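You operate a simulated robot arm through the tools that you are given. There is no shell and no other tool.

You run a simulated robot arm. Do the job below in one go: nothing can be reset, and whatever is moved stays where it is left.

TASK
Fill the trough, wash the Inlet chute and rack it.
Fine: plug pushed down, cold water, up into the Wash band, valve shut again; swish the chute under water till no dirt shows; it ends on the wire rack; the other chute, the trays and the warm valve stay. Set down upright: what you pick out.

It is judged by the outcome, as a careful person would: the job done as asked, and still so three seconds after it is handed in. It fails if anything else is knocked over, pushed out of place, dropped, spilled or broken.

THE ROBOT
A 6-joint arm with a two-finger parallel gripper, fixed in place. Base frame: the origin is at the foot of the arm, x ahead of it, y to its left, z up; the work surface is at about z = 610. Readings come in mm, degrees, newtons and seconds.
Its first joint turns from -166.0 to 166.0 degrees. Payload 3.43 kg.
The tool frame sits at the grasp point between the pads (the TCP): z along the fingers, y along the line on which they close. The tips reach 34 mm beyond it. The gripper opens to 128 mm. The fingers are 24 mm wide and 12 mm thick; the gripper's body (48 by 130 mm) begins 96 mm behind the TCP.
Orientation is that of the tool frame in the base frame, as a unit quaternion [x, y, z, w]. With the fingers straight down and closing along the base's y, the tool's x points along the base's -x, its y along +y and its z along -z.

THE INTERFACE
- The arm moves only by the tool move_arm. Its argument "targets" is a list that holds one entry, the list of rows, each a list of 7 numbers: the shift along the tool's x, y, z in mm, then the turn, a rotation vector about the tool's x, y, z in degrees, then the finger opening in mm, from 0 to 128. In form: [[[dx, dy, dz, ax, ay, az, hand], ...]]. A call has 1 to 20 rows; each row is the pose to reach, as a shift and turn from the pose commanded when the call began, along the tool's axes at that moment. Rows are played at 5 a second. More than 50 mm and 8.6 degrees between two rows, or a gripper value outside its range, and nothing of the call is played. Where a pose cannot be reached the arm comes as near as it can. A force on the tool above 60 N (or 10 N above the force at the start of the call, whichever is more), or a blocked arm, ends the call early, and 0.2 s more pass. The fingers move at their own pace (about 153 mm/s each) and stop on an object; they squeeze with about 31 N. The grip force told is the motor's: it shows also when the fingers shut on nothing. Time passes only in rows, and 0.2 s behind the last, so rows that repeat a pose let the fingers close. It gives the time, the measured TCP pose, the force on the tool (base axes), the opening and the grip force at its end, in the units of the frame above (readings bear some noise), with the torque about the TCP (base axes, N m) and any sound that the robot's microphone picked up.
- Cameras (640 x 400 px; columns grow to the right, rows downward): "scene" is fixed at [220.2, 501.9, 1427.3]; the picture's right is [-0.43, -0.90, 0.00], its down [-0.53, 0.26, -0.81] and it looks along [0.73, -0.35, -0.59] (base axes); focal length 325 px, centre (320, 200). "wrist" rides on the gripper at [76, -11, -160] in the tool frame; the picture's right is [0.15, 0.99, 0.00], its down [-0.88, 0.13, -0.46] and it looks along [-0.45, 0.07, 0.89] (tool axes); focal length 234 px, centre (320, 200). There is no depth. A picture from a camera that has moved, and an enlarged one, comes with that camera's place and axes in the base frame and with its lens.
- get_image(camera): a new picture of that camera. It takes no simulated time.
- zoom(camera, box): a new picture of the part [left, top, right, bottom] of that camera's present view, enlarged. It takes no simulated time.
- job_done(): hands the job in; it is judged then, once.

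Nothing tells you positions but the pictures and the camera data. Unless the task says otherwise, let go and move clear before handing in.

The tools are called by a JSON object that holds its "api" and its "payload". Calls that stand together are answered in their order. move_arm: Moves the arm, as the interface text tells. Its arguments: {"type":"object","properties":{"targets":{"type":"array","items":{"type":"array","items":{"type":"array","items":{"type":"number"}}}}},"required":["targets"]} The other tools are called the same way: get_image (camera) takes a picture; zoom (camera, box) takes an enlarged picture of a part of a camera's view; job_done () hands the job in.

At the start:

```text
clock: 0.0
position: [577.2, 160.8, 1109.1]
tool_rot: [0.0, 1.0, 0.0, 0.0]
force: [0.5, 0.2, -0.4]
ft_torque: [0.0, 0.03, -0.01]
finger_gap: 128.0
finger_force: 0.0
```

scene: 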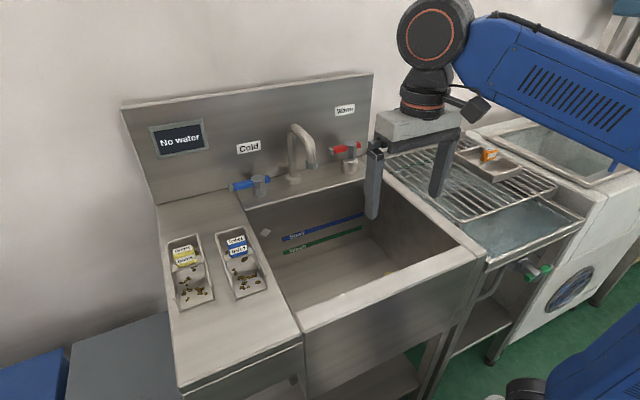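
wrist: 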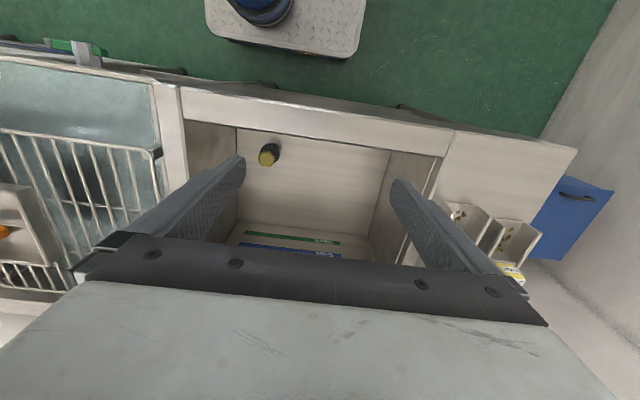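

I see a sink with a cold valve (blue lever), a warm valve (red), a spout, two dirty chutes on the left counter, and a wire rack to the right holding a tray. I'll take closer looks first.

{"api": "zoom", "payload": {"camera": "scene", "box": [150, 210, 310, 310]}}

{"api": "zoom", "payload": {"camera": "scene", "box": [220, 90, 380, 190]}}

{"api": "zoom", "payload": {"camera": "scene", "box": [240, 180, 480, 330]}}

{"api": "zoom", "payload": {"camera": "scene", "box": [380, 110, 620, 260]}}

{"api": "zoom", "payload": {"camera": "wrist", "box": [180, 100, 600, 300]}}

{"api": "zoom", "payload": {"camera": "scene", "box": [120, 100, 280, 200]}}

```text
4.00 times, centred on (230, 260) of scene
camera zoom: at [220.2, 501.9, 1427.3], right [-0.43, -0.9, 0.0], down [-0.53, 0.26, -0.81], along [0.73, -0.35, -0.59], focal length 1300 px, centre (680, -40)
```

zoom: 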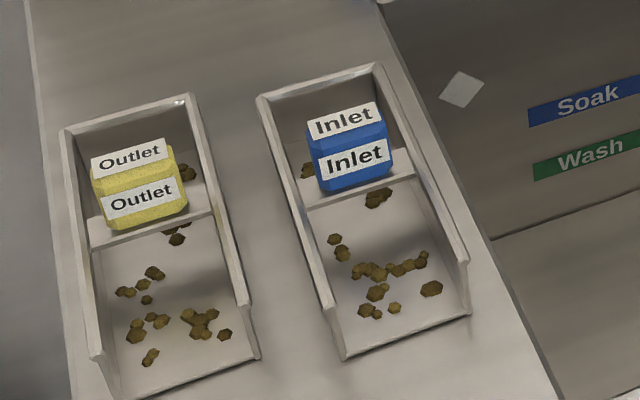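

```text
4.00 times, centred on (300, 140) of scene
camera zoom: at [220.2, 501.9, 1427.3], right [-0.43, -0.9, 0.0], down [-0.53, 0.26, -0.81], along [0.73, -0.35, -0.59], focal length 1300 px, centre (400, 440)
```

zoom: 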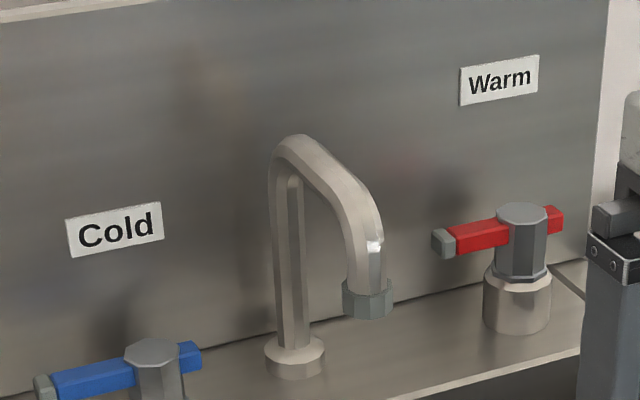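

```text
2.67 times, centred on (360, 255) of scene
camera zoom: at [220.2, 501.9, 1427.3], right [-0.43, -0.9, 0.0], down [-0.53, 0.26, -0.81], along [0.73, -0.35, -0.59], focal length 867 px, centre (213, 53)
```

zoom: 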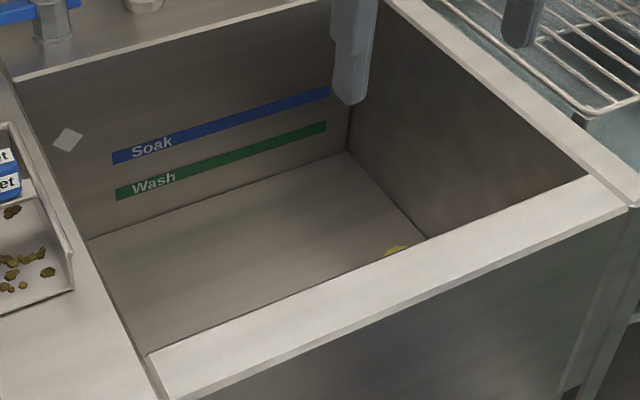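

```text
2.67 times, centred on (500, 185) of scene
camera zoom: at [220.2, 501.9, 1427.3], right [-0.43, -0.9, 0.0], down [-0.53, 0.26, -0.81], along [0.73, -0.35, -0.59], focal length 867 px, centre (-160, 240)
```

zoom: 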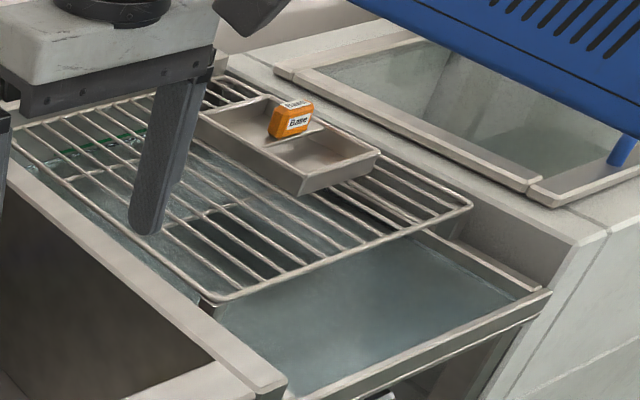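

```text
1.52 times, centred on (390, 200) of wrist
camera zoom: at [501.2, 150.0, 1269.7], right [-0.15, 0.99, 0.0], down [0.88, 0.13, 0.46], along [0.45, 0.07, -0.89], focal length 357 px, centre (213, 200)
```

zoom: 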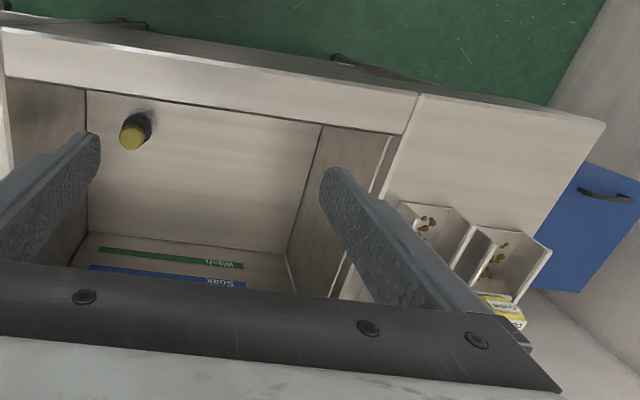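

```text
4.00 times, centred on (200, 150) of scene
camera zoom: at [220.2, 501.9, 1427.3], right [-0.43, -0.9, 0.0], down [-0.53, 0.26, -0.81], along [0.73, -0.35, -0.59], focal length 1300 px, centre (800, 400)
```

zoom: 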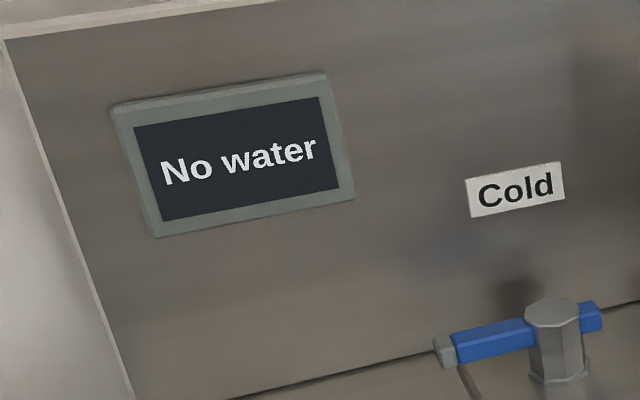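

The trough floor appears to be at z≈610 with the rim at about z≈873. I'll lift the arm and look from the wrist camera to triangulate the plug, valve and chute.

{"api": "move_arm", "payload": {"targets": [[[-25, 20, -25, 0, 0, 0, 128], [-55, 40, -50, 0, 0, 0, 128], [-90, 60, -75, 0, 0, 0, 128], [-120, 80, -95, 0, 0, 0, 128]]]}}

{"api": "get_image", "payload": {"camera": "wrist"}}

{"api": "get_image", "payload": {"camera": "scene"}}

```text
clock: 1.0
position: [692.5, 236.1, 1168.3]
tool_rot: [-0.001, 1.0, 0.004, 0.006]
force: [-0.7, -0.4, 0.6]
ft_torque: [0.05, -0.1, 0.02]
finger_gap: 127.8
finger_force: 0.1
out of reach, approached as far as the arm can: row 3, 4
```

```text
taken
camera wrist: at [614.4, 224.3, 1327.3], right [-0.15, 0.99, 0.01], down [0.88, 0.13, 0.47], along [0.46, 0.07, -0.88], focal length 234 px, centre (320, 200)
```

wrist: 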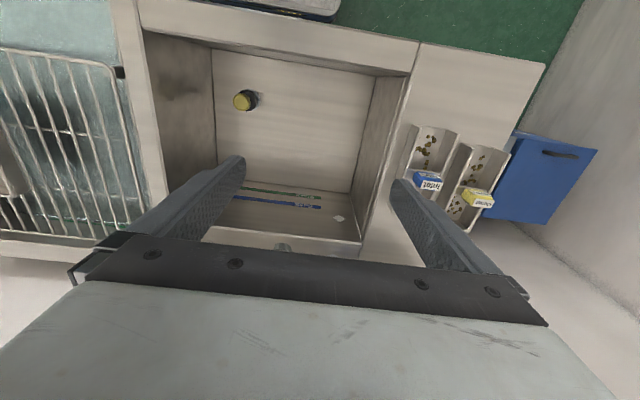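

```text
taken
```

scene: 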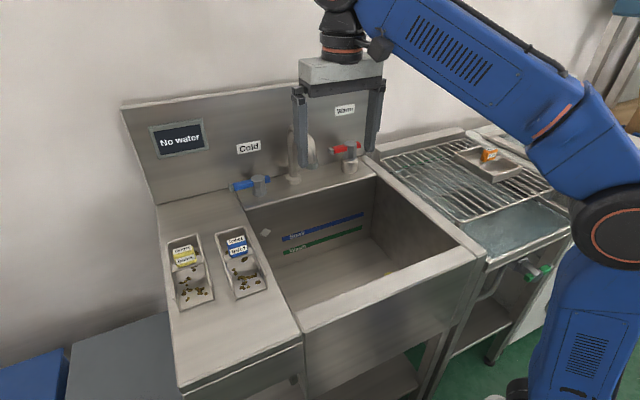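

{"api": "zoom", "payload": {"camera": "wrist", "box": [200, 70, 300, 132]}}

{"api": "zoom", "payload": {"camera": "wrist", "box": [390, 110, 530, 198]}}

{"api": "zoom", "payload": {"camera": "wrist", "box": [0, 20, 160, 260]}}

{"api": "zoom", "payload": {"camera": "wrist", "box": [220, 170, 380, 270]}}

{"api": "zoom", "payload": {"camera": "scene", "box": [220, 150, 380, 250]}}

```text
6.40 times, centred on (250, 101) of wrist
camera zoom: at [614.4, 224.3, 1327.3], right [-0.15, 0.99, 0.01], down [0.88, 0.13, 0.47], along [0.46, 0.07, -0.88], focal length 1499 px, centre (768, 834)
```

zoom: 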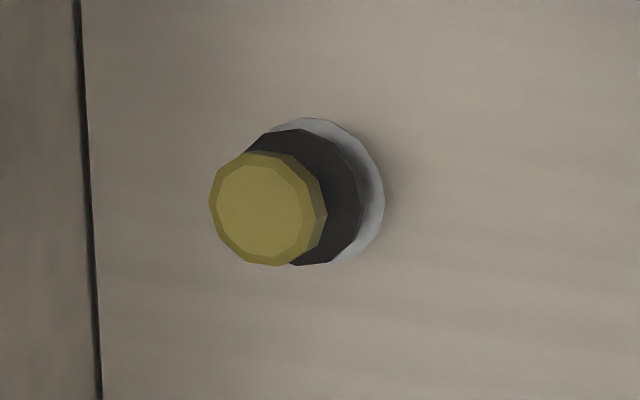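

```text
4.55 times, centred on (460, 154) of wrist
camera zoom: at [614.4, 224.3, 1327.3], right [-0.15, 0.99, 0.01], down [0.88, 0.13, 0.47], along [0.46, 0.07, -0.88], focal length 1064 px, centre (-316, 409)
```

zoom: 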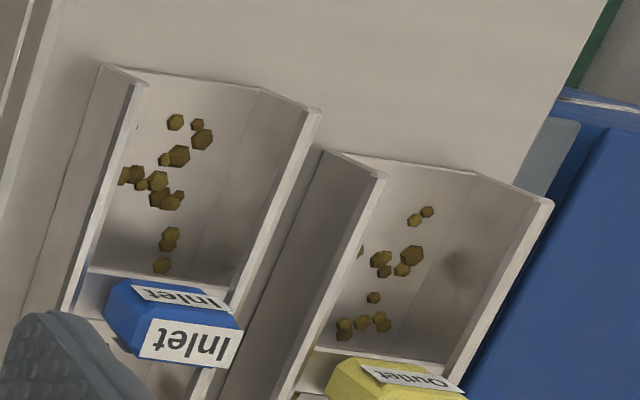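

```text
1.67 times, centred on (80, 140) of wrist
camera zoom: at [614.4, 224.3, 1327.3], right [-0.15, 0.99, 0.01], down [0.88, 0.13, 0.47], along [0.46, 0.07, -0.88], focal length 390 px, centre (720, 300)
```

zoom: 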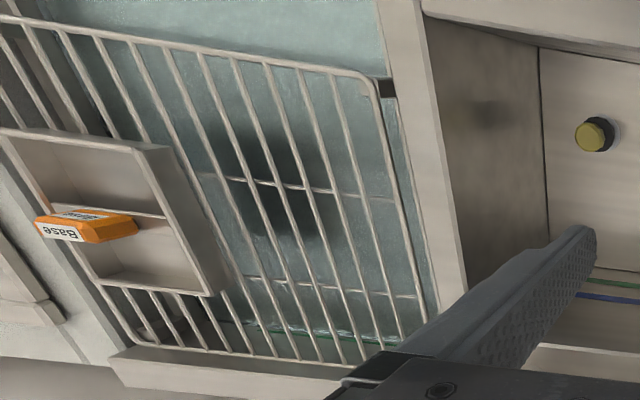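

```text
4.00 times, centred on (300, 220) of wrist
camera zoom: at [614.4, 224.3, 1327.3], right [-0.15, 0.99, 0.01], down [0.88, 0.13, 0.47], along [0.46, 0.07, -0.88], focal length 937 px, centre (400, 120)
```

zoom: 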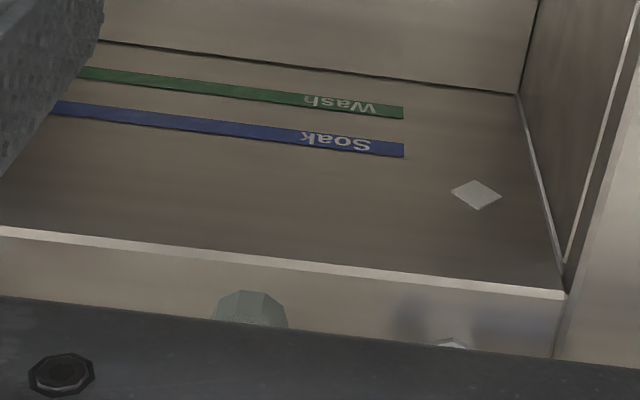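

```text
4.00 times, centred on (300, 200) of scene
camera zoom: at [220.2, 501.9, 1427.3], right [-0.43, -0.9, 0.0], down [-0.53, 0.26, -0.81], along [0.73, -0.35, -0.59], focal length 1300 px, centre (400, 200)
```

zoom: 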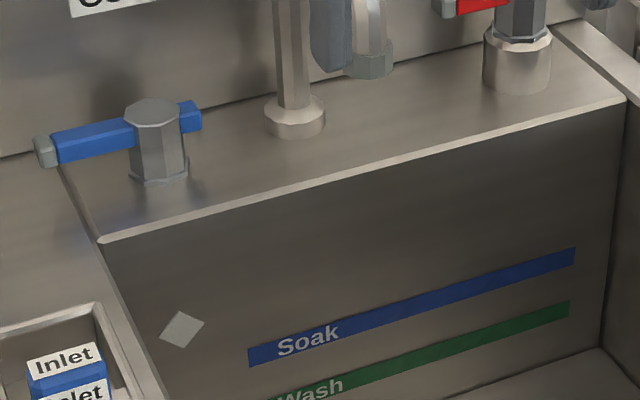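

The drain plug's yellow knob stands near (698, 35) at z≈680, and the cold valve post is near (1005, 322). I'll go over the plug first and check the aim before closing the fingers.

{"api": "move_arm", "payload": {"targets": [[[0, -35, 30, 0, 0, 0, 128], [0, -70, 60, 0, 0, 0, 128], [0, -105, 95, 0, 0, 0, 128], [0, -140, 130, 0, 0, 0, 128], [0, -170, 165, 0, 0, 0, 128], [0, -200, 200, 0, 0, 0, 128]]]}}

{"api": "get_image", "payload": {"camera": "wrist"}}

{"api": "zoom", "payload": {"camera": "scene", "box": [220, 90, 380, 190]}}

```text
clock: 2.4
position: [691.0, 36.2, 966.5]
tool_rot: [0.0, 1.0, 0.0, 0.0]
force: [0.1, -0.1, -0.6]
ft_torque: [-0.01, -0.01, 0.0]
finger_gap: 128.1
finger_force: 0.1
```

```text
taken
camera wrist: at [615.6, 26.0, 1127.8], right [-0.15, 0.99, 0.0], down [0.88, 0.13, 0.46], along [0.45, 0.07, -0.89], focal length 234 px, centre (320, 200)
```

wrist: 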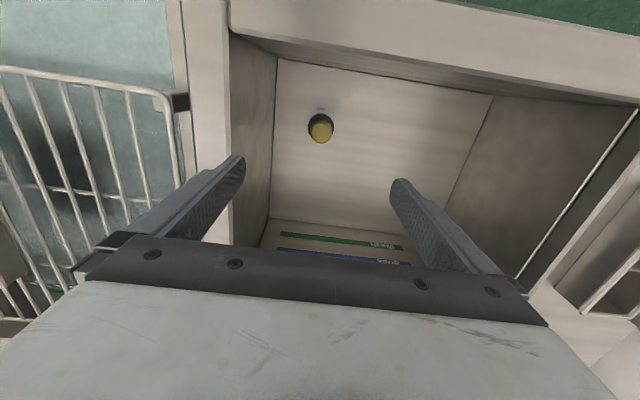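

```text
4.00 times, centred on (300, 140) of scene
camera zoom: at [220.2, 501.9, 1427.3], right [-0.43, -0.9, 0.0], down [-0.53, 0.26, -0.81], along [0.73, -0.35, -0.59], focal length 1300 px, centre (400, 440)
```

zoom: 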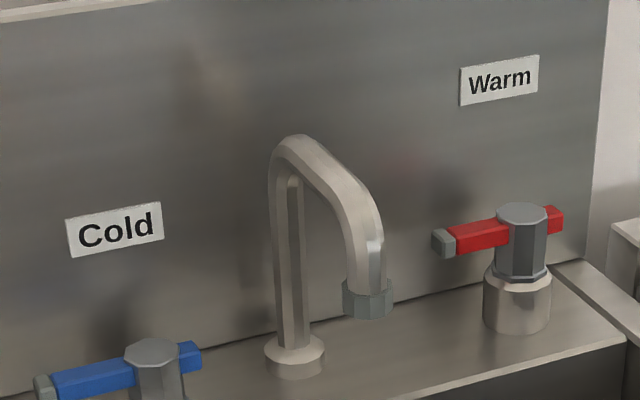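

The knob lines up at about (696, 37), top near z≈685. I'll close the fingers, descend over it and press gently.

{"api": "move_arm", "payload": {"targets": [[[-2, 0, 0, 0, 0, 0, 60], [-4, 0, 40, 0, 0, 0, 0], [-5, 1, 80, 0, 0, 0, 0], [-5, 1, 120, 0, 0, 0, 0], [-5, 1, 160, 0, 0, 0, 0], [-5, 1, 195, 0, 0, 0, 0], [-5, 1, 215, 0, 0, 0, 0], [-5, 1, 215, 0, 0, 0, 0]]]}}

{"api": "get_image", "payload": {"camera": "wrist"}}

```text
clock: 4.2
position: [698.3, 38.6, 752.8]
tool_rot: [-0.001, 1.0, -0.001, 0.0]
force: [-0.2, -1.2, 0.2]
ft_torque: [0.01, -0.02, 0.0]
finger_gap: 0.0
finger_force: 31.3
```

```text
taken
camera wrist: at [621.4, 27.3, 912.7], right [-0.15, 0.99, 0.0], down [0.88, 0.13, 0.46], along [0.45, 0.07, -0.89], focal length 234 px, centre (320, 200)
```

wrist: 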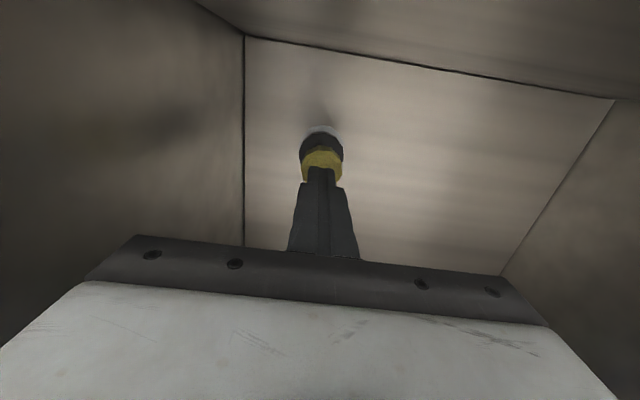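

Aim is good. Pressing down in small steps now.

{"api": "move_arm", "payload": {"targets": [[[-3, 1, 15, 0, 0, 0, 0], [-3, 1, 25, 0, 0, 0, 0], [-3, 1, 33, 0, 0, 0, 0], [-3, 1, 38, 0, 0, 0, 0], [-3, 1, 43, 0, 0, 0, 0], [-3, 1, 48, 0, 0, 0, 0], [-3, 1, 53, 0, 0, 0, 0], [-3, 1, 58, 0, 0, 0, 0], [-3, 1, 63, 0, 0, 0, 0], [-3, 1, 68, 0, 0, 0, 0], [-3, 1, 73, 0, 0, 0, 0], [-3, 1, 78, 0, 0, 0, 0]]]}}

{"api": "get_image", "payload": {"camera": "wrist"}}

```text
clock: 5.8
position: [699.2, 39.1, 708.4]
tool_rot: [0.0, 1.0, 0.001, 0.003]
force: [-15.8, -1.2, 33.9]
ft_torque: [-0.07, 0.91, 0.0]
finger_gap: 0.0
finger_force: 31.0
stopped in row 7: the force on the tool passed its limit at 70 N (the readings are from after the stop); the commanded pose is now the measured one
```

```text
taken
camera wrist: at [623.3, 27.8, 867.0], right [-0.15, 0.99, 0.0], down [0.88, 0.13, 0.46], along [0.46, 0.07, -0.89], focal length 234 px, centre (320, 200)
```

wrist: 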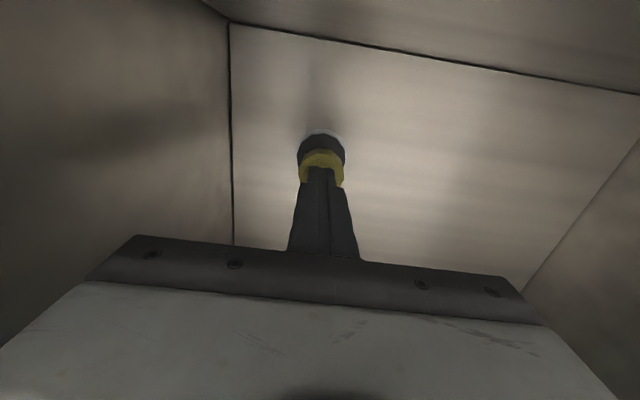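

The tool met resistance at tip z≈674; I'll press on in finer steps to see whether the plug moves.

{"api": "move_arm", "payload": {"targets": [[[0, 0, 1, 0, 0, 0, 0], [0, 0, 2, 0, 0, 0, 0], [0, 0, 3, 0, 0, 0, 0], [0, 0, 4, 0, 0, 0, 0], [0, 0, 5, 0, 0, 0, 0], [0, 0, 6, 0, 0, 0, 0], [0, 0, 7, 0, 0, 0, 0], [0, 0, 8, 0, 0, 0, 0], [0, 0, 9, 0, 0, 0, 0], [0, 0, 10, 0, 0, 0, 0]]]}}

{"api": "get_image", "payload": {"camera": "wrist"}}

```text
clock: 6.3
position: [699.9, 39.9, 707.0]
tool_rot: [-0.001, 1.0, 0.001, 0.003]
force: [-17.8, -0.1, 32.8]
ft_torque: [-0.06, 0.95, 0.02]
finger_gap: 0.0
finger_force: 30.9
stopped in row 2: the force on the tool passed its limit at 64 N (the readings are from after the stop); the commanded pose is now the measured one
```

```text
taken
camera wrist: at [623.2, 27.8, 866.9], right [-0.15, 0.99, 0.0], down [0.88, 0.13, 0.46], along [0.46, 0.07, -0.89], focal length 234 px, centre (320, 200)
```

wrist: 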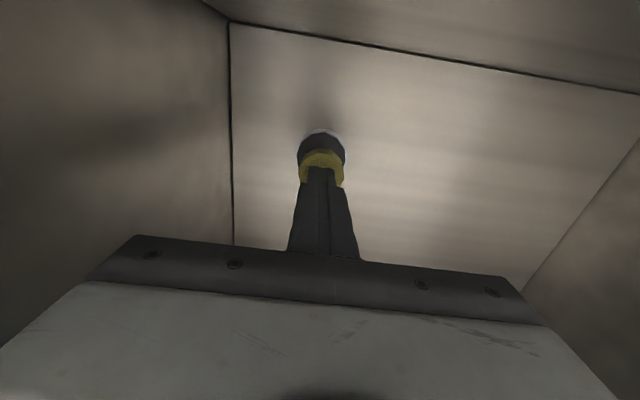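

It's stiff here; either seated or stuck. I'll lift back to the earlier viewing pose and compare.

{"api": "move_arm", "payload": {"targets": [[[0, 0, -40, 0, 0, 0, 0], [0, 0, -85, 0, 0, 0, 0], [0, 0, -130, 0, 0, 0, 0], [4, -1, -175, 0, 0, 0, 0], [8, -3, -220, 0, 0, 0, 60], [9, -4, -259, 0, 0, 0, 128], [9, -4, -259, 0, 0, 0, 128]]]}}

{"api": "get_image", "payload": {"camera": "wrist"}}

{"api": "zoom", "payload": {"camera": "wrist", "box": [260, 90, 380, 165]}}

{"api": "zoom", "payload": {"camera": "scene", "box": [340, 230, 440, 292]}}

```text
clock: 7.9
position: [690.6, 35.4, 964.2]
tool_rot: [-0.002, 1.0, 0.0, 0.004]
force: [0.0, 0.4, 0.6]
ft_torque: [0.03, -0.02, 0.01]
finger_gap: 128.1
finger_force: 0.1
```

```text
taken
camera wrist: at [613.5, 23.8, 1123.8], right [-0.15, 0.99, 0.0], down [0.88, 0.13, 0.46], along [0.46, 0.07, -0.89], focal length 234 px, centre (320, 200)
```

wrist: 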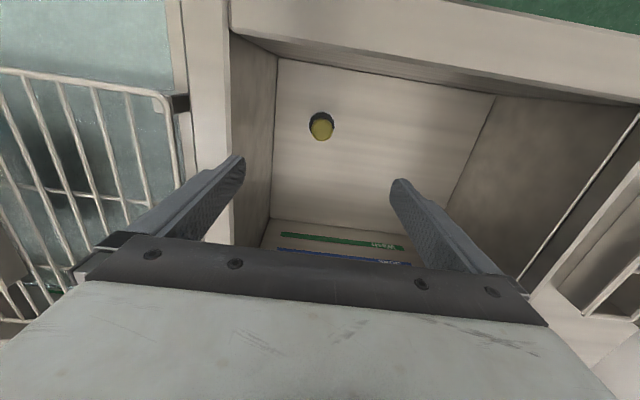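

```text
5.33 times, centred on (320, 128) of wrist
camera zoom: at [613.5, 23.8, 1123.8], right [-0.15, 0.99, 0.0], down [0.88, 0.13, 0.46], along [0.46, 0.07, -0.89], focal length 1249 px, centre (320, 587)
```

zoom: 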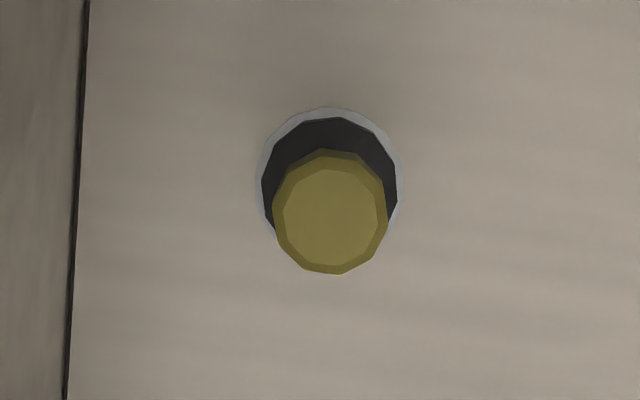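

```text
6.40 times, centred on (390, 261) of scene
camera zoom: at [220.2, 501.9, 1427.3], right [-0.43, -0.9, 0.0], down [-0.53, 0.26, -0.81], along [0.73, -0.35, -0.59], focal length 2080 px, centre (-128, -190)
```

zoom: 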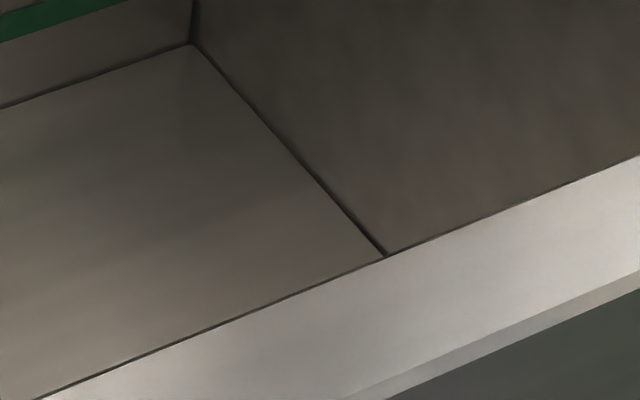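

The plug did go down (its knob no longer shows above the rim in the scene camera). Next I'll move toward the cold valve with the tool tilted forward to get a close look.

{"api": "move_arm", "payload": {"targets": [[[0, 40, -20, 0, 0, 0, 128], [0, 80, -40, 0, 0, 0, 128], [0, 120, -50, 0, -8, 0, 128], [0, 160, -50, 0, -16, 0, 128], [0, 200, -50, 0, -24, 0, 128], [-20, 240, -50, 0, -32, 0, 128], [-50, 270, -50, 0, -40, 0, 128], [-90, 284, -46, 0, -45, 0, 128]]]}}

{"api": "get_image", "payload": {"camera": "wrist"}}

{"api": "get_image", "payload": {"camera": "scene"}}

```text
clock: 9.7
position: [780.0, 319.2, 1010.6]
tool_rot: [-0.001, 0.922, 0.003, 0.387]
force: [0.0, 0.0, 0.5]
ft_torque: [0.01, 0.02, 0.05]
finger_gap: 127.9
finger_force: 0.1
```

```text
taken
camera wrist: at [613.6, 307.2, 1070.6], right [-0.1, 0.99, -0.1], down [0.29, 0.13, 0.95], along [0.95, 0.07, -0.3], focal length 234 px, centre (320, 200)
```

wrist: 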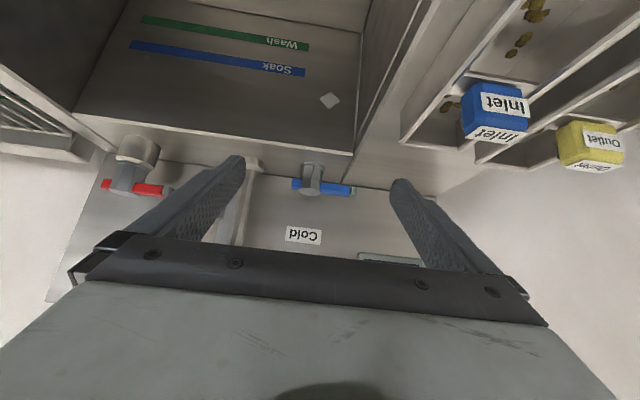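

```text
taken
```

scene: 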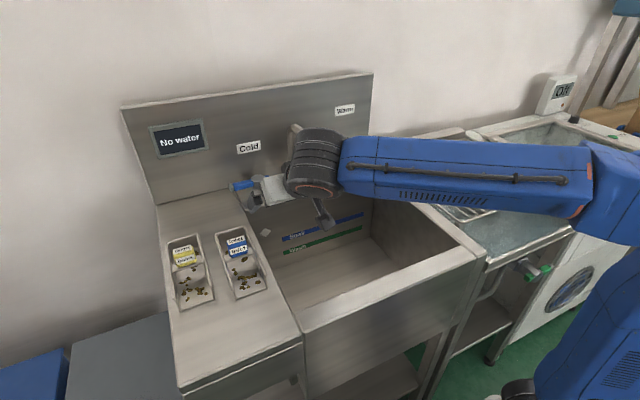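

{"api": "zoom", "payload": {"camera": "wrist", "box": [270, 140, 370, 202]}}

{"api": "zoom", "payload": {"camera": "wrist", "box": [90, 120, 190, 202]}}

{"api": "zoom", "payload": {"camera": "wrist", "box": [420, 60, 580, 160]}}

```text
6.40 times, centred on (320, 171) of wrist
camera zoom: at [613.6, 307.2, 1070.6], right [-0.1, 0.99, -0.1], down [0.29, 0.13, 0.95], along [0.95, 0.07, -0.3], focal length 1499 px, centre (320, 386)
```

zoom: 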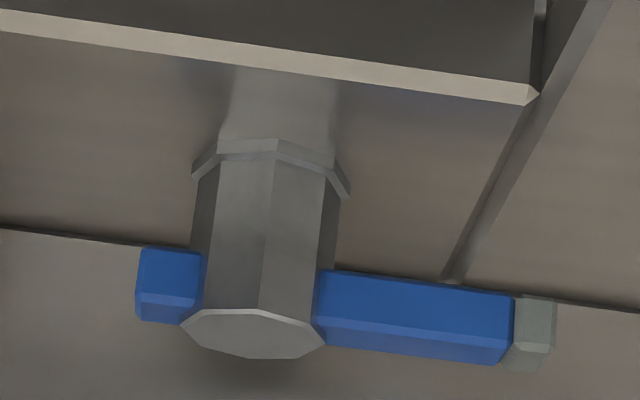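

```text
4.88 times, centred on (140, 161) of wrist
camera zoom: at [613.6, 307.2, 1070.6], right [-0.1, 0.99, -0.1], down [0.29, 0.13, 0.95], along [0.95, 0.07, -0.3], focal length 1142 px, centre (1198, 390)
```

zoom: 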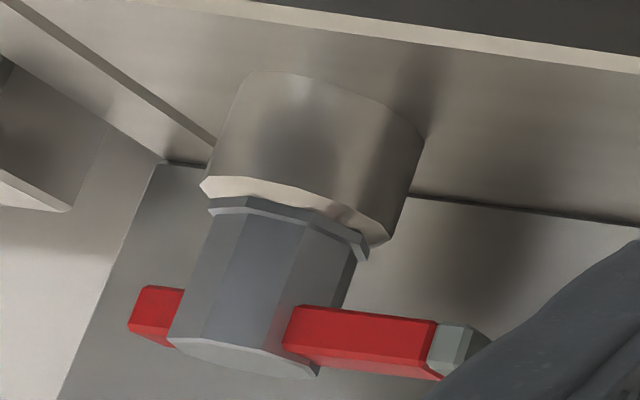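

```text
4.00 times, centred on (500, 110) of wrist
camera zoom: at [613.6, 307.2, 1070.6], right [-0.1, 0.99, -0.1], down [0.29, 0.13, 0.95], along [0.95, 0.07, -0.3], focal length 937 px, centre (-400, 560)
```

zoom: 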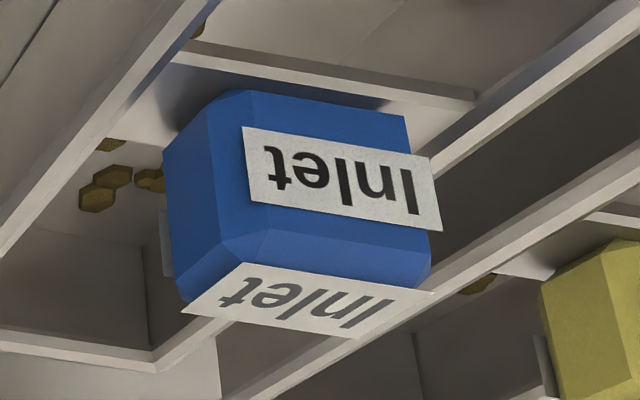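

The lever lies along y at about x=1020, z=915, from y=281 to y=398, pivoting at y≈318. Since the backsplash blocks the other direction, it should swing toward the trough. I'll roll the tool 90° so the fingers can straddle the long arm from above and in front.

{"api": "move_arm", "payload": {"targets": [[[0, 5, 0, 0, 0, 8, 100], [0, 10, 0, 0, 0, 16, 80], [-5, 15, 0, 0, 0, 24, 60], [-10, 20, 5, 0, 0, 32, 50], [-20, 25, 15, 0, 0, 40, 50], [-30, 30, 30, 0, 0, 48, 50], [-40, 36, 45, 0, 0, 56, 50], [-55, 42, 65, 0, 0, 64, 50], [-65, 48, 80, 0, 0, 72, 50], [-75, 54, 95, 0, 0, 80, 50], [-85, 58, 110, 0, 0, 88, 50], [-95, 61, 120, 0, 0, 90, 50]]]}}

{"api": "get_image", "payload": {"camera": "wrist"}}

{"api": "get_image", "payload": {"camera": "scene"}}

```text
clock: 12.3
position: [931.8, 379.5, 994.9]
tool_rot: [0.653, 0.652, 0.275, 0.271]
force: [-0.9, -0.4, 0.9]
ft_torque: [0.05, -0.03, 0.02]
finger_gap: 49.7
finger_force: 0.0
```

```text
taken
camera wrist: at [810.3, 455.9, 1100.4], right [0.69, 0.14, 0.7], down [-0.23, -0.88, 0.41], along [0.68, -0.45, -0.58], focal length 234 px, centre (320, 200)
```

wrist: 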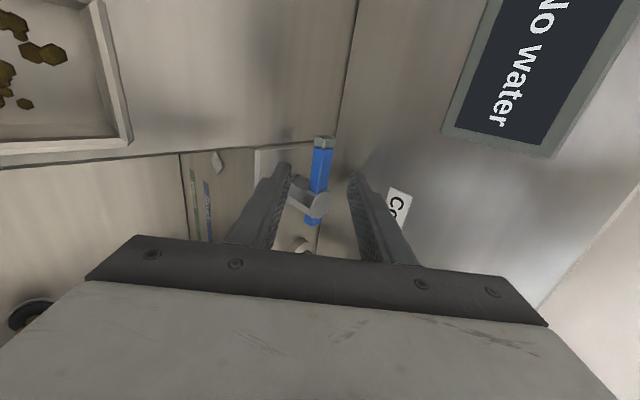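

```text
taken
```

scene: 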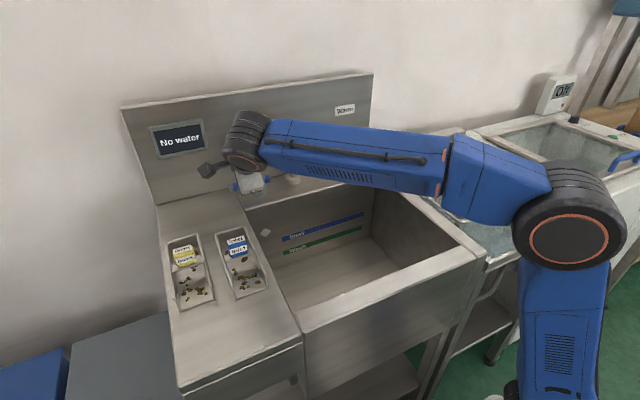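

The tool axis points straight at the lever's long arm with the lever centred between the fingers. I'll advance along the axis to cage it.

{"api": "move_arm", "payload": {"targets": [[[0, 0, 30, 0, 0, 0, 42], [0, 0, 60, 0, 0, 0, 40], [0, 0, 75, 0, 0, 0, 38], [0, 0, 85, 0, 0, 0, 38], [0, 0, 92, 0, 0, 0, 38]]]}}

{"api": "get_image", "payload": {"camera": "wrist"}}

{"api": "zoom", "payload": {"camera": "scene", "box": [190, 110, 350, 210]}}

```text
clock: 13.5
position: [998.4, 379.8, 930.8]
tool_rot: [0.652, 0.652, 0.274, 0.272]
force: [0.2, 0.4, 0.6]
ft_torque: [0.0, 0.02, -0.01]
finger_gap: 37.9
finger_force: 0.0
```

```text
taken
camera wrist: at [876.3, 455.9, 1035.3], right [0.69, 0.15, 0.7], down [-0.23, -0.88, 0.41], along [0.68, -0.45, -0.58], focal length 234 px, centre (320, 200)
```

wrist: 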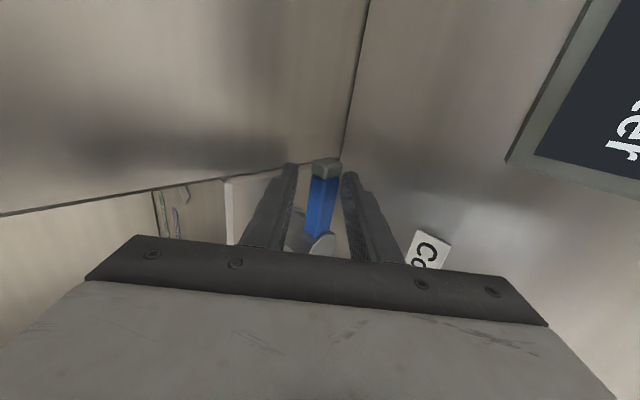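

```text
4.00 times, centred on (270, 160) of scene
camera zoom: at [220.2, 501.9, 1427.3], right [-0.43, -0.9, 0.0], down [-0.53, 0.26, -0.81], along [0.73, -0.35, -0.59], focal length 1300 px, centre (520, 360)
```

zoom: 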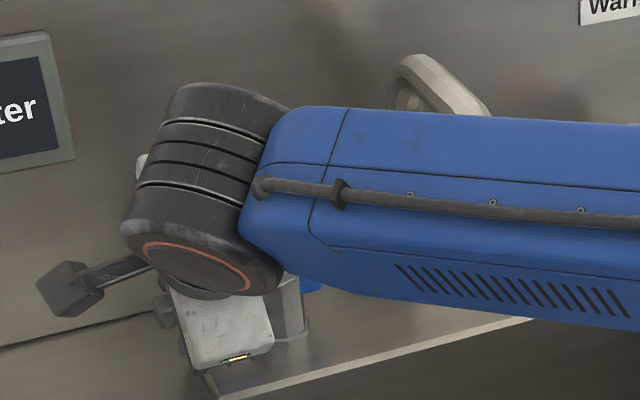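

The lever is caged between the fingers. I'll pull it toward the trough along its arc.

{"api": "move_arm", "payload": {"targets": [[[0, 0, 0, 0, 0, 0, 50], [0, -7, -7, 0, 0, 0, 50], [0, -14, -14, 0, 0, 0, 50], [-1, -20, -20, 0, 0, 0, 50], [-3, -25, -25.5, 0, 0, 0, 50], [-5, -31, -31.5, 0, 0, 0, 50], [-9, -36.5, -37, 0, 0, 0, 50], [-13, -40.5, -41, 0, 0, 0, 50]]]}}

{"api": "get_image", "payload": {"camera": "wrist"}}

{"api": "get_image", "payload": {"camera": "scene"}}

```text
clock: 15.3
position: [939.8, 367.2, 929.0]
tool_rot: [0.653, 0.653, 0.271, 0.272]
force: [0.5, -0.1, -0.6]
ft_torque: [-0.06, 0.04, -0.01]
finger_gap: 50.8
finger_force: 1.1
```

```text
taken
camera wrist: at [818.7, 442.9, 1034.0], right [0.7, 0.15, 0.7], down [-0.23, -0.88, 0.41], along [0.68, -0.45, -0.58], focal length 234 px, centre (320, 200)
```

wrist: 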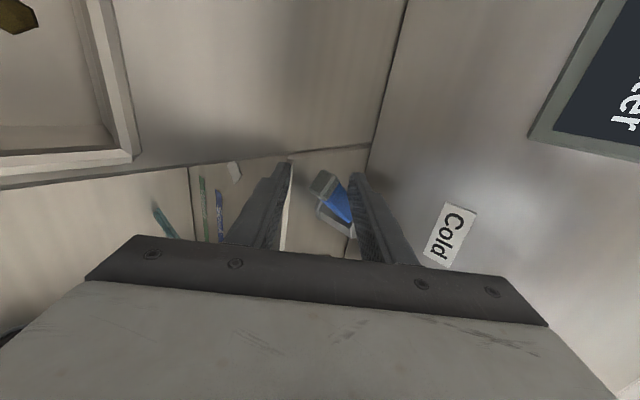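

```text
taken
```

scene: 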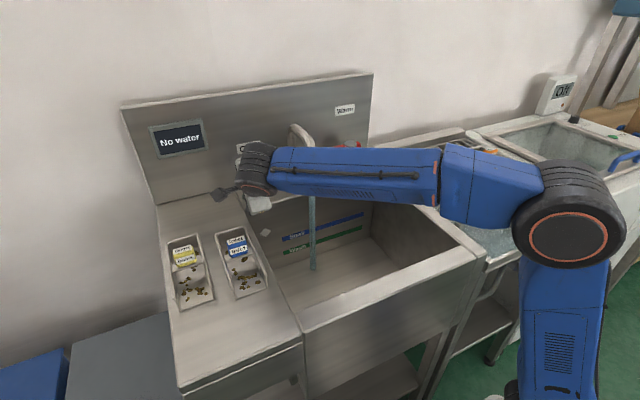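

Water is flowing from the spout. I'll hold here and watch the level.

{"api": "move_arm", "payload": {"targets": [[[0, 0, 0, 0, 0, 0, 50], [0, 0, 0, 0, 0, 0, 50], [0, 0, 0, 0, 0, 0, 50], [0, 0, 0, 0, 0, 0, 50], [0, 0, 0, 0, 0, 0, 50], [0, 0, 0, 0, 0, 0, 50], [0, 0, 0, 0, 0, 0, 50], [0, 0, 0, 0, 0, 0, 50], [0, 0, 0, 0, 0, 0, 50], [0, 0, 0, 0, 0, 0, 50], [0, 0, 0, 0, 0, 0, 50], [0, 0, 0, 0, 0, 0, 50], [0, 0, 0, 0, 0, 0, 50], [0, 0, 0, 0, 0, 0, 50], [0, 0, 0, 0, 0, 0, 50]]]}}

{"api": "get_image", "payload": {"camera": "scene"}}

{"api": "zoom", "payload": {"camera": "scene", "box": [240, 180, 480, 330]}}

```text
clock: 18.5
position: [940.0, 366.9, 929.1]
tool_rot: [0.652, 0.652, 0.273, 0.273]
force: [0.3, 0.3, -0.4]
ft_torque: [-0.02, 0.01, 0.01]
finger_gap: 50.1
finger_force: 0.0
```

```text
taken
```

scene: 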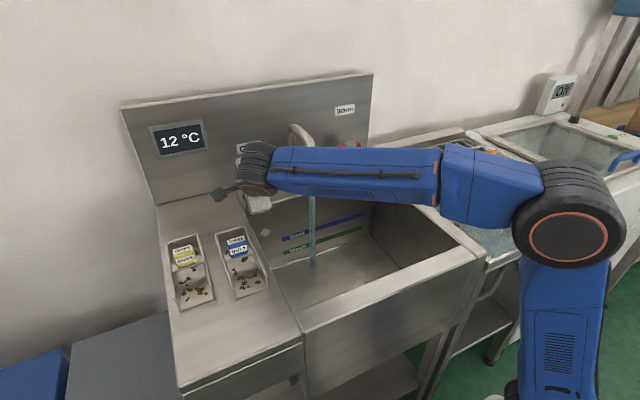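

```text
2.67 times, centred on (360, 255) of scene
camera zoom: at [220.2, 501.9, 1427.3], right [-0.43, -0.9, 0.0], down [-0.53, 0.26, -0.81], along [0.73, -0.35, -0.59], focal length 867 px, centre (213, 53)
```

zoom: 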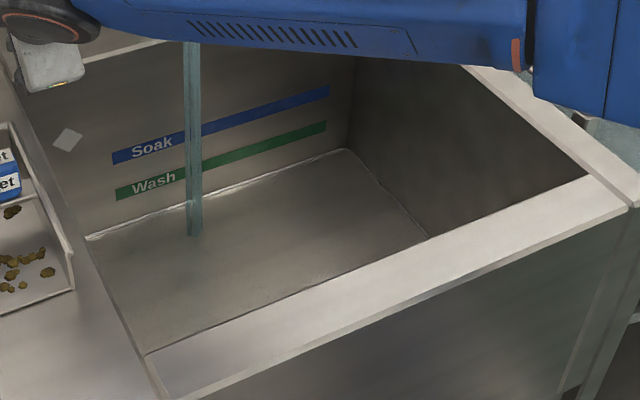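

The display shows 12 °C: cold water. The level is just starting to rise; continue waiting.

{"api": "move_arm", "payload": {"targets": [[[0, 0, 0, 0, 0, 0, 50], [0, 0, 0, 0, 0, 0, 50], [0, 0, 0, 0, 0, 0, 50], [0, 0, 0, 0, 0, 0, 50], [0, 0, 0, 0, 0, 0, 50], [0, 0, 0, 0, 0, 0, 50], [0, 0, 0, 0, 0, 0, 50], [0, 0, 0, 0, 0, 0, 50], [0, 0, 0, 0, 0, 0, 50], [0, 0, 0, 0, 0, 0, 50], [0, 0, 0, 0, 0, 0, 50], [0, 0, 0, 0, 0, 0, 50], [0, 0, 0, 0, 0, 0, 50], [0, 0, 0, 0, 0, 0, 50], [0, 0, 0, 0, 0, 0, 50], [0, 0, 0, 0, 0, 0, 50], [0, 0, 0, 0, 0, 0, 50], [0, 0, 0, 0, 0, 0, 50], [0, 0, 0, 0, 0, 0, 50], [0, 0, 0, 0, 0, 0, 50]]]}}

{"api": "zoom", "payload": {"camera": "scene", "box": [240, 180, 480, 330]}}

```text
clock: 22.7
position: [941.2, 367.0, 929.4]
tool_rot: [0.652, 0.653, 0.273, 0.272]
force: [0.3, -0.3, -0.4]
ft_torque: [0.02, -0.03, 0.01]
finger_gap: 49.9
finger_force: 0.1
```

```text
2.67 times, centred on (360, 255) of scene
camera zoom: at [220.2, 501.9, 1427.3], right [-0.43, -0.9, 0.0], down [-0.53, 0.26, -0.81], along [0.73, -0.35, -0.59], focal length 867 px, centre (213, 53)
```

zoom: 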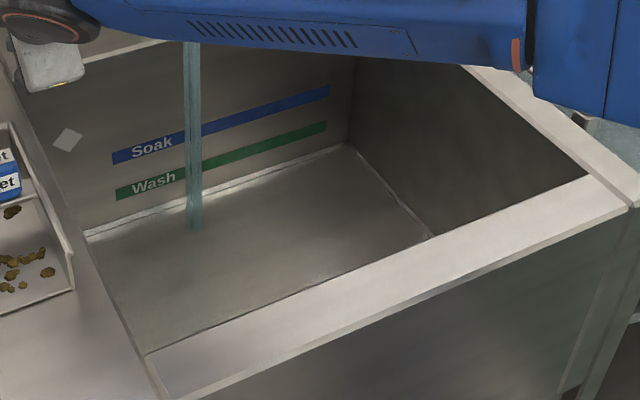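

{"api": "move_arm", "payload": {"targets": [[[0, 0, 0, 0, 0, 0, 50], [0, 0, 0, 0, 0, 0, 50], [0, 0, 0, 0, 0, 0, 50], [0, 0, 0, 0, 0, 0, 50], [0, 0, 0, 0, 0, 0, 50], [0, 0, 0, 0, 0, 0, 50], [0, 0, 0, 0, 0, 0, 50], [0, 0, 0, 0, 0, 0, 50], [0, 0, 0, 0, 0, 0, 50], [0, 0, 0, 0, 0, 0, 50], [0, 0, 0, 0, 0, 0, 50], [0, 0, 0, 0, 0, 0, 50], [0, 0, 0, 0, 0, 0, 50], [0, 0, 0, 0, 0, 0, 50], [0, 0, 0, 0, 0, 0, 50], [0, 0, 0, 0, 0, 0, 50], [0, 0, 0, 0, 0, 0, 50], [0, 0, 0, 0, 0, 0, 50], [0, 0, 0, 0, 0, 0, 50], [0, 0, 0, 0, 0, 0, 50]]]}}

{"api": "zoom", "payload": {"camera": "scene", "box": [240, 180, 480, 330]}}

```text
clock: 26.9
position: [940.0, 366.7, 929.1]
tool_rot: [0.652, 0.653, 0.273, 0.273]
force: [-0.1, -0.3, -0.1]
ft_torque: [0.0, 0.01, 0.0]
finger_gap: 50.3
finger_force: 0.0
```

```text
2.67 times, centred on (360, 255) of scene
camera zoom: at [220.2, 501.9, 1427.3], right [-0.43, -0.9, 0.0], down [-0.53, 0.26, -0.81], along [0.73, -0.35, -0.59], focal length 867 px, centre (213, 53)
```

zoom: 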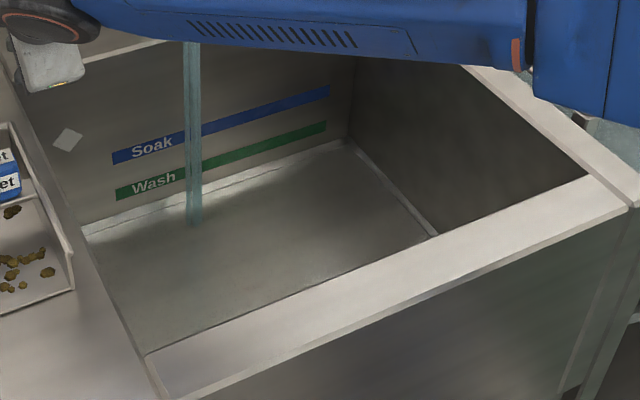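

{"api": "move_arm", "payload": {"targets": [[[0, 0, 0, 0, 0, 0, 50], [0, 0, 0, 0, 0, 0, 50], [0, 0, 0, 0, 0, 0, 50], [0, 0, 0, 0, 0, 0, 50], [0, 0, 0, 0, 0, 0, 50], [0, 0, 0, 0, 0, 0, 50], [0, 0, 0, 0, 0, 0, 50], [0, 0, 0, 0, 0, 0, 50], [0, 0, 0, 0, 0, 0, 50], [0, 0, 0, 0, 0, 0, 50], [0, 0, 0, 0, 0, 0, 50], [0, 0, 0, 0, 0, 0, 50], [0, 0, 0, 0, 0, 0, 50], [0, 0, 0, 0, 0, 0, 50], [0, 0, 0, 0, 0, 0, 50], [0, 0, 0, 0, 0, 0, 50], [0, 0, 0, 0, 0, 0, 50], [0, 0, 0, 0, 0, 0, 50], [0, 0, 0, 0, 0, 0, 50], [0, 0, 0, 0, 0, 0, 50]]]}}

{"api": "zoom", "payload": {"camera": "scene", "box": [240, 180, 480, 330]}}

```text
clock: 31.1
position: [941.1, 366.7, 929.8]
tool_rot: [0.653, 0.652, 0.273, 0.273]
force: [0.2, -0.5, 0.4]
ft_torque: [0.01, -0.01, 0.03]
finger_gap: 50.1
finger_force: 0.0
```

```text
2.67 times, centred on (360, 255) of scene
camera zoom: at [220.2, 501.9, 1427.3], right [-0.43, -0.9, 0.0], down [-0.53, 0.26, -0.81], along [0.73, -0.35, -0.59], focal length 867 px, centre (213, 53)
```

zoom: 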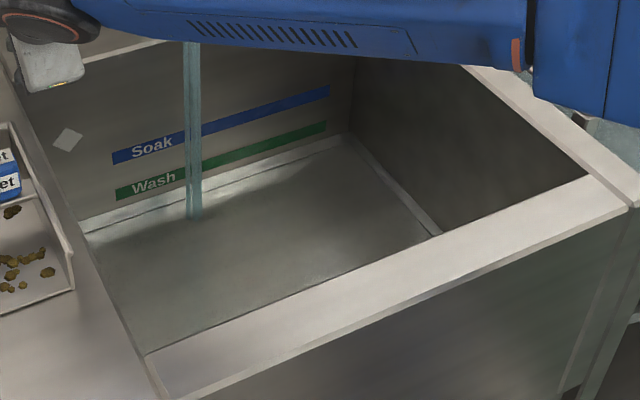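

{"api": "zoom", "payload": {"camera": "scene", "box": [260, 205, 390, 286]}}

{"api": "move_arm", "payload": {"targets": [[[0, 0, 0, 0, 0, 0, 50], [0, 0, 0, 0, 0, 0, 50], [0, 0, 0, 0, 0, 0, 50], [0, 0, 0, 0, 0, 0, 50], [0, 0, 0, 0, 0, 0, 50], [0, 0, 0, 0, 0, 0, 50], [0, 0, 0, 0, 0, 0, 50], [0, 0, 0, 0, 0, 0, 50], [0, 0, 0, 0, 0, 0, 50], [0, 0, 0, 0, 0, 0, 50], [0, 0, 0, 0, 0, 0, 50], [0, 0, 0, 0, 0, 0, 50], [0, 0, 0, 0, 0, 0, 50], [0, 0, 0, 0, 0, 0, 50], [0, 0, 0, 0, 0, 0, 50]]]}}

{"api": "zoom", "payload": {"camera": "scene", "box": [260, 205, 390, 286]}}

```text
4.92 times, centred on (325, 246) of scene
camera zoom: at [220.2, 501.9, 1427.3], right [-0.43, -0.9, 0.0], down [-0.53, 0.26, -0.81], along [0.73, -0.35, -0.59], focal length 1600 px, centre (295, -24)
```

zoom: 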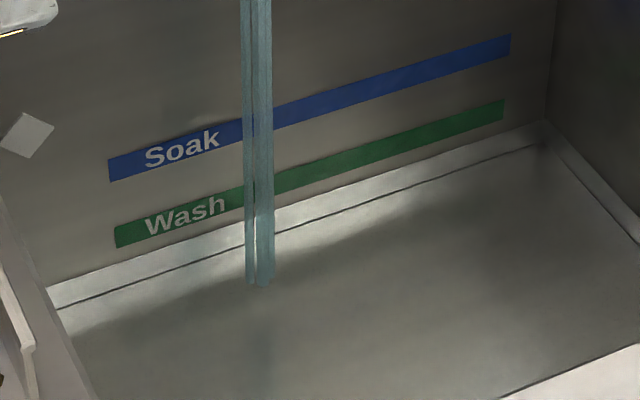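

```text
clock: 34.3
position: [940.2, 367.2, 930.1]
tool_rot: [0.652, 0.652, 0.274, 0.272]
force: [-0.4, 1.5, -1.1]
ft_torque: [-0.04, 0.0, 0.04]
finger_gap: 50.0
finger_force: 0.1
```

```text
4.92 times, centred on (325, 246) of scene
camera zoom: at [220.2, 501.9, 1427.3], right [-0.43, -0.9, 0.0], down [-0.53, 0.26, -0.81], along [0.73, -0.35, -0.59], focal length 1600 px, centre (295, -24)
```

zoom: 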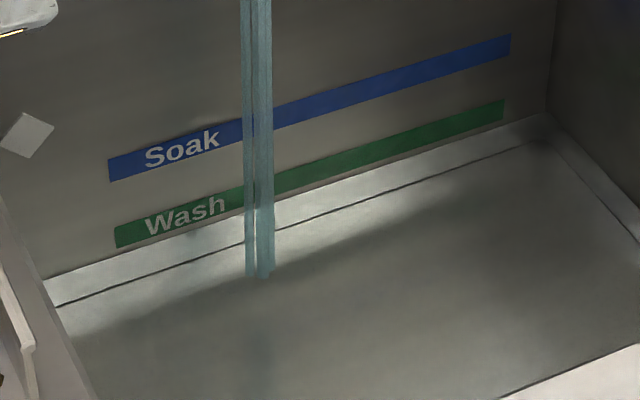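

The waterline is nearly at the Wash band's lower edge. Waiting a further ~4 s, then closing.

{"api": "move_arm", "payload": {"targets": [[[0, 0, 0, 0, 0, 0, 50], [0, 0, 0, 0, 0, 0, 50], [0, 0, 0, 0, 0, 0, 50], [0, 0, 0, 0, 0, 0, 50], [0, 0, 0, 0, 0, 0, 50], [0, 0, 0, 0, 0, 0, 50], [0, 0, 0, 0, 0, 0, 50], [0, 0, 0, 0, 0, 0, 50], [0, 0, 0, 0, 0, 0, 50], [0, 0, 0, 0, 0, 0, 50], [0, 0, 0, 0, 0, 0, 50], [0, 0, 0, 0, 0, 0, 50], [0, 0, 0, 0, 0, 0, 50], [0, 0, 0, 0, 0, 0, 50], [0, 0, 0, 0, 0, 0, 50], [0, 0, 0, 0, 0, 0, 50], [0, 0, 0, 0, 0, 0, 50], [0, 0, 0, 0, 0, 0, 50], [0, 0, 0, 0, 0, 0, 50]]]}}

{"api": "zoom", "payload": {"camera": "scene", "box": [260, 205, 390, 286]}}

{"api": "zoom", "payload": {"camera": "wrist", "box": [220, 130, 440, 268]}}

```text
clock: 38.3
position: [939.9, 367.4, 930.0]
tool_rot: [0.653, 0.652, 0.273, 0.272]
force: [0.1, 0.1, 0.0]
ft_torque: [0.02, 0.05, 0.01]
finger_gap: 50.3
finger_force: 0.1
```

```text
4.92 times, centred on (325, 246) of scene
camera zoom: at [220.2, 501.9, 1427.3], right [-0.43, -0.9, 0.0], down [-0.53, 0.26, -0.81], along [0.73, -0.35, -0.59], focal length 1600 px, centre (295, -24)
```

zoom: 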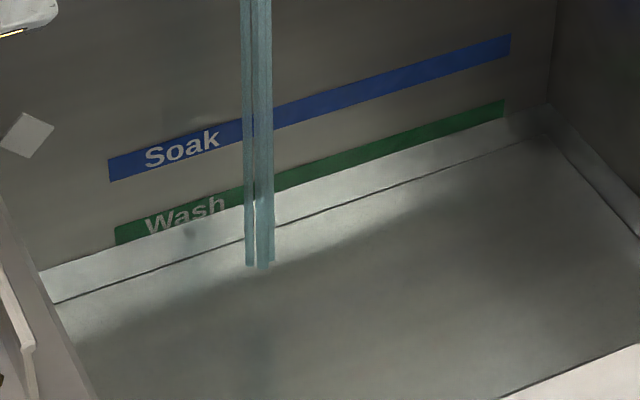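

```text
2.90 times, centred on (330, 199) of wrist
camera zoom: at [818.8, 442.8, 1034.5], right [0.69, 0.15, 0.7], down [-0.23, -0.88, 0.41], along [0.68, -0.45, -0.58], focal length 679 px, centre (291, 203)
```

zoom: 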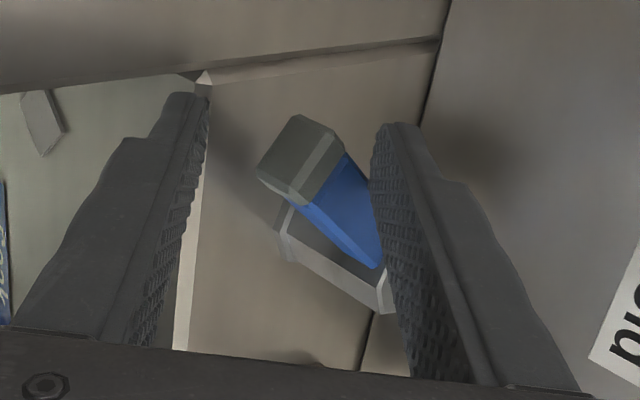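

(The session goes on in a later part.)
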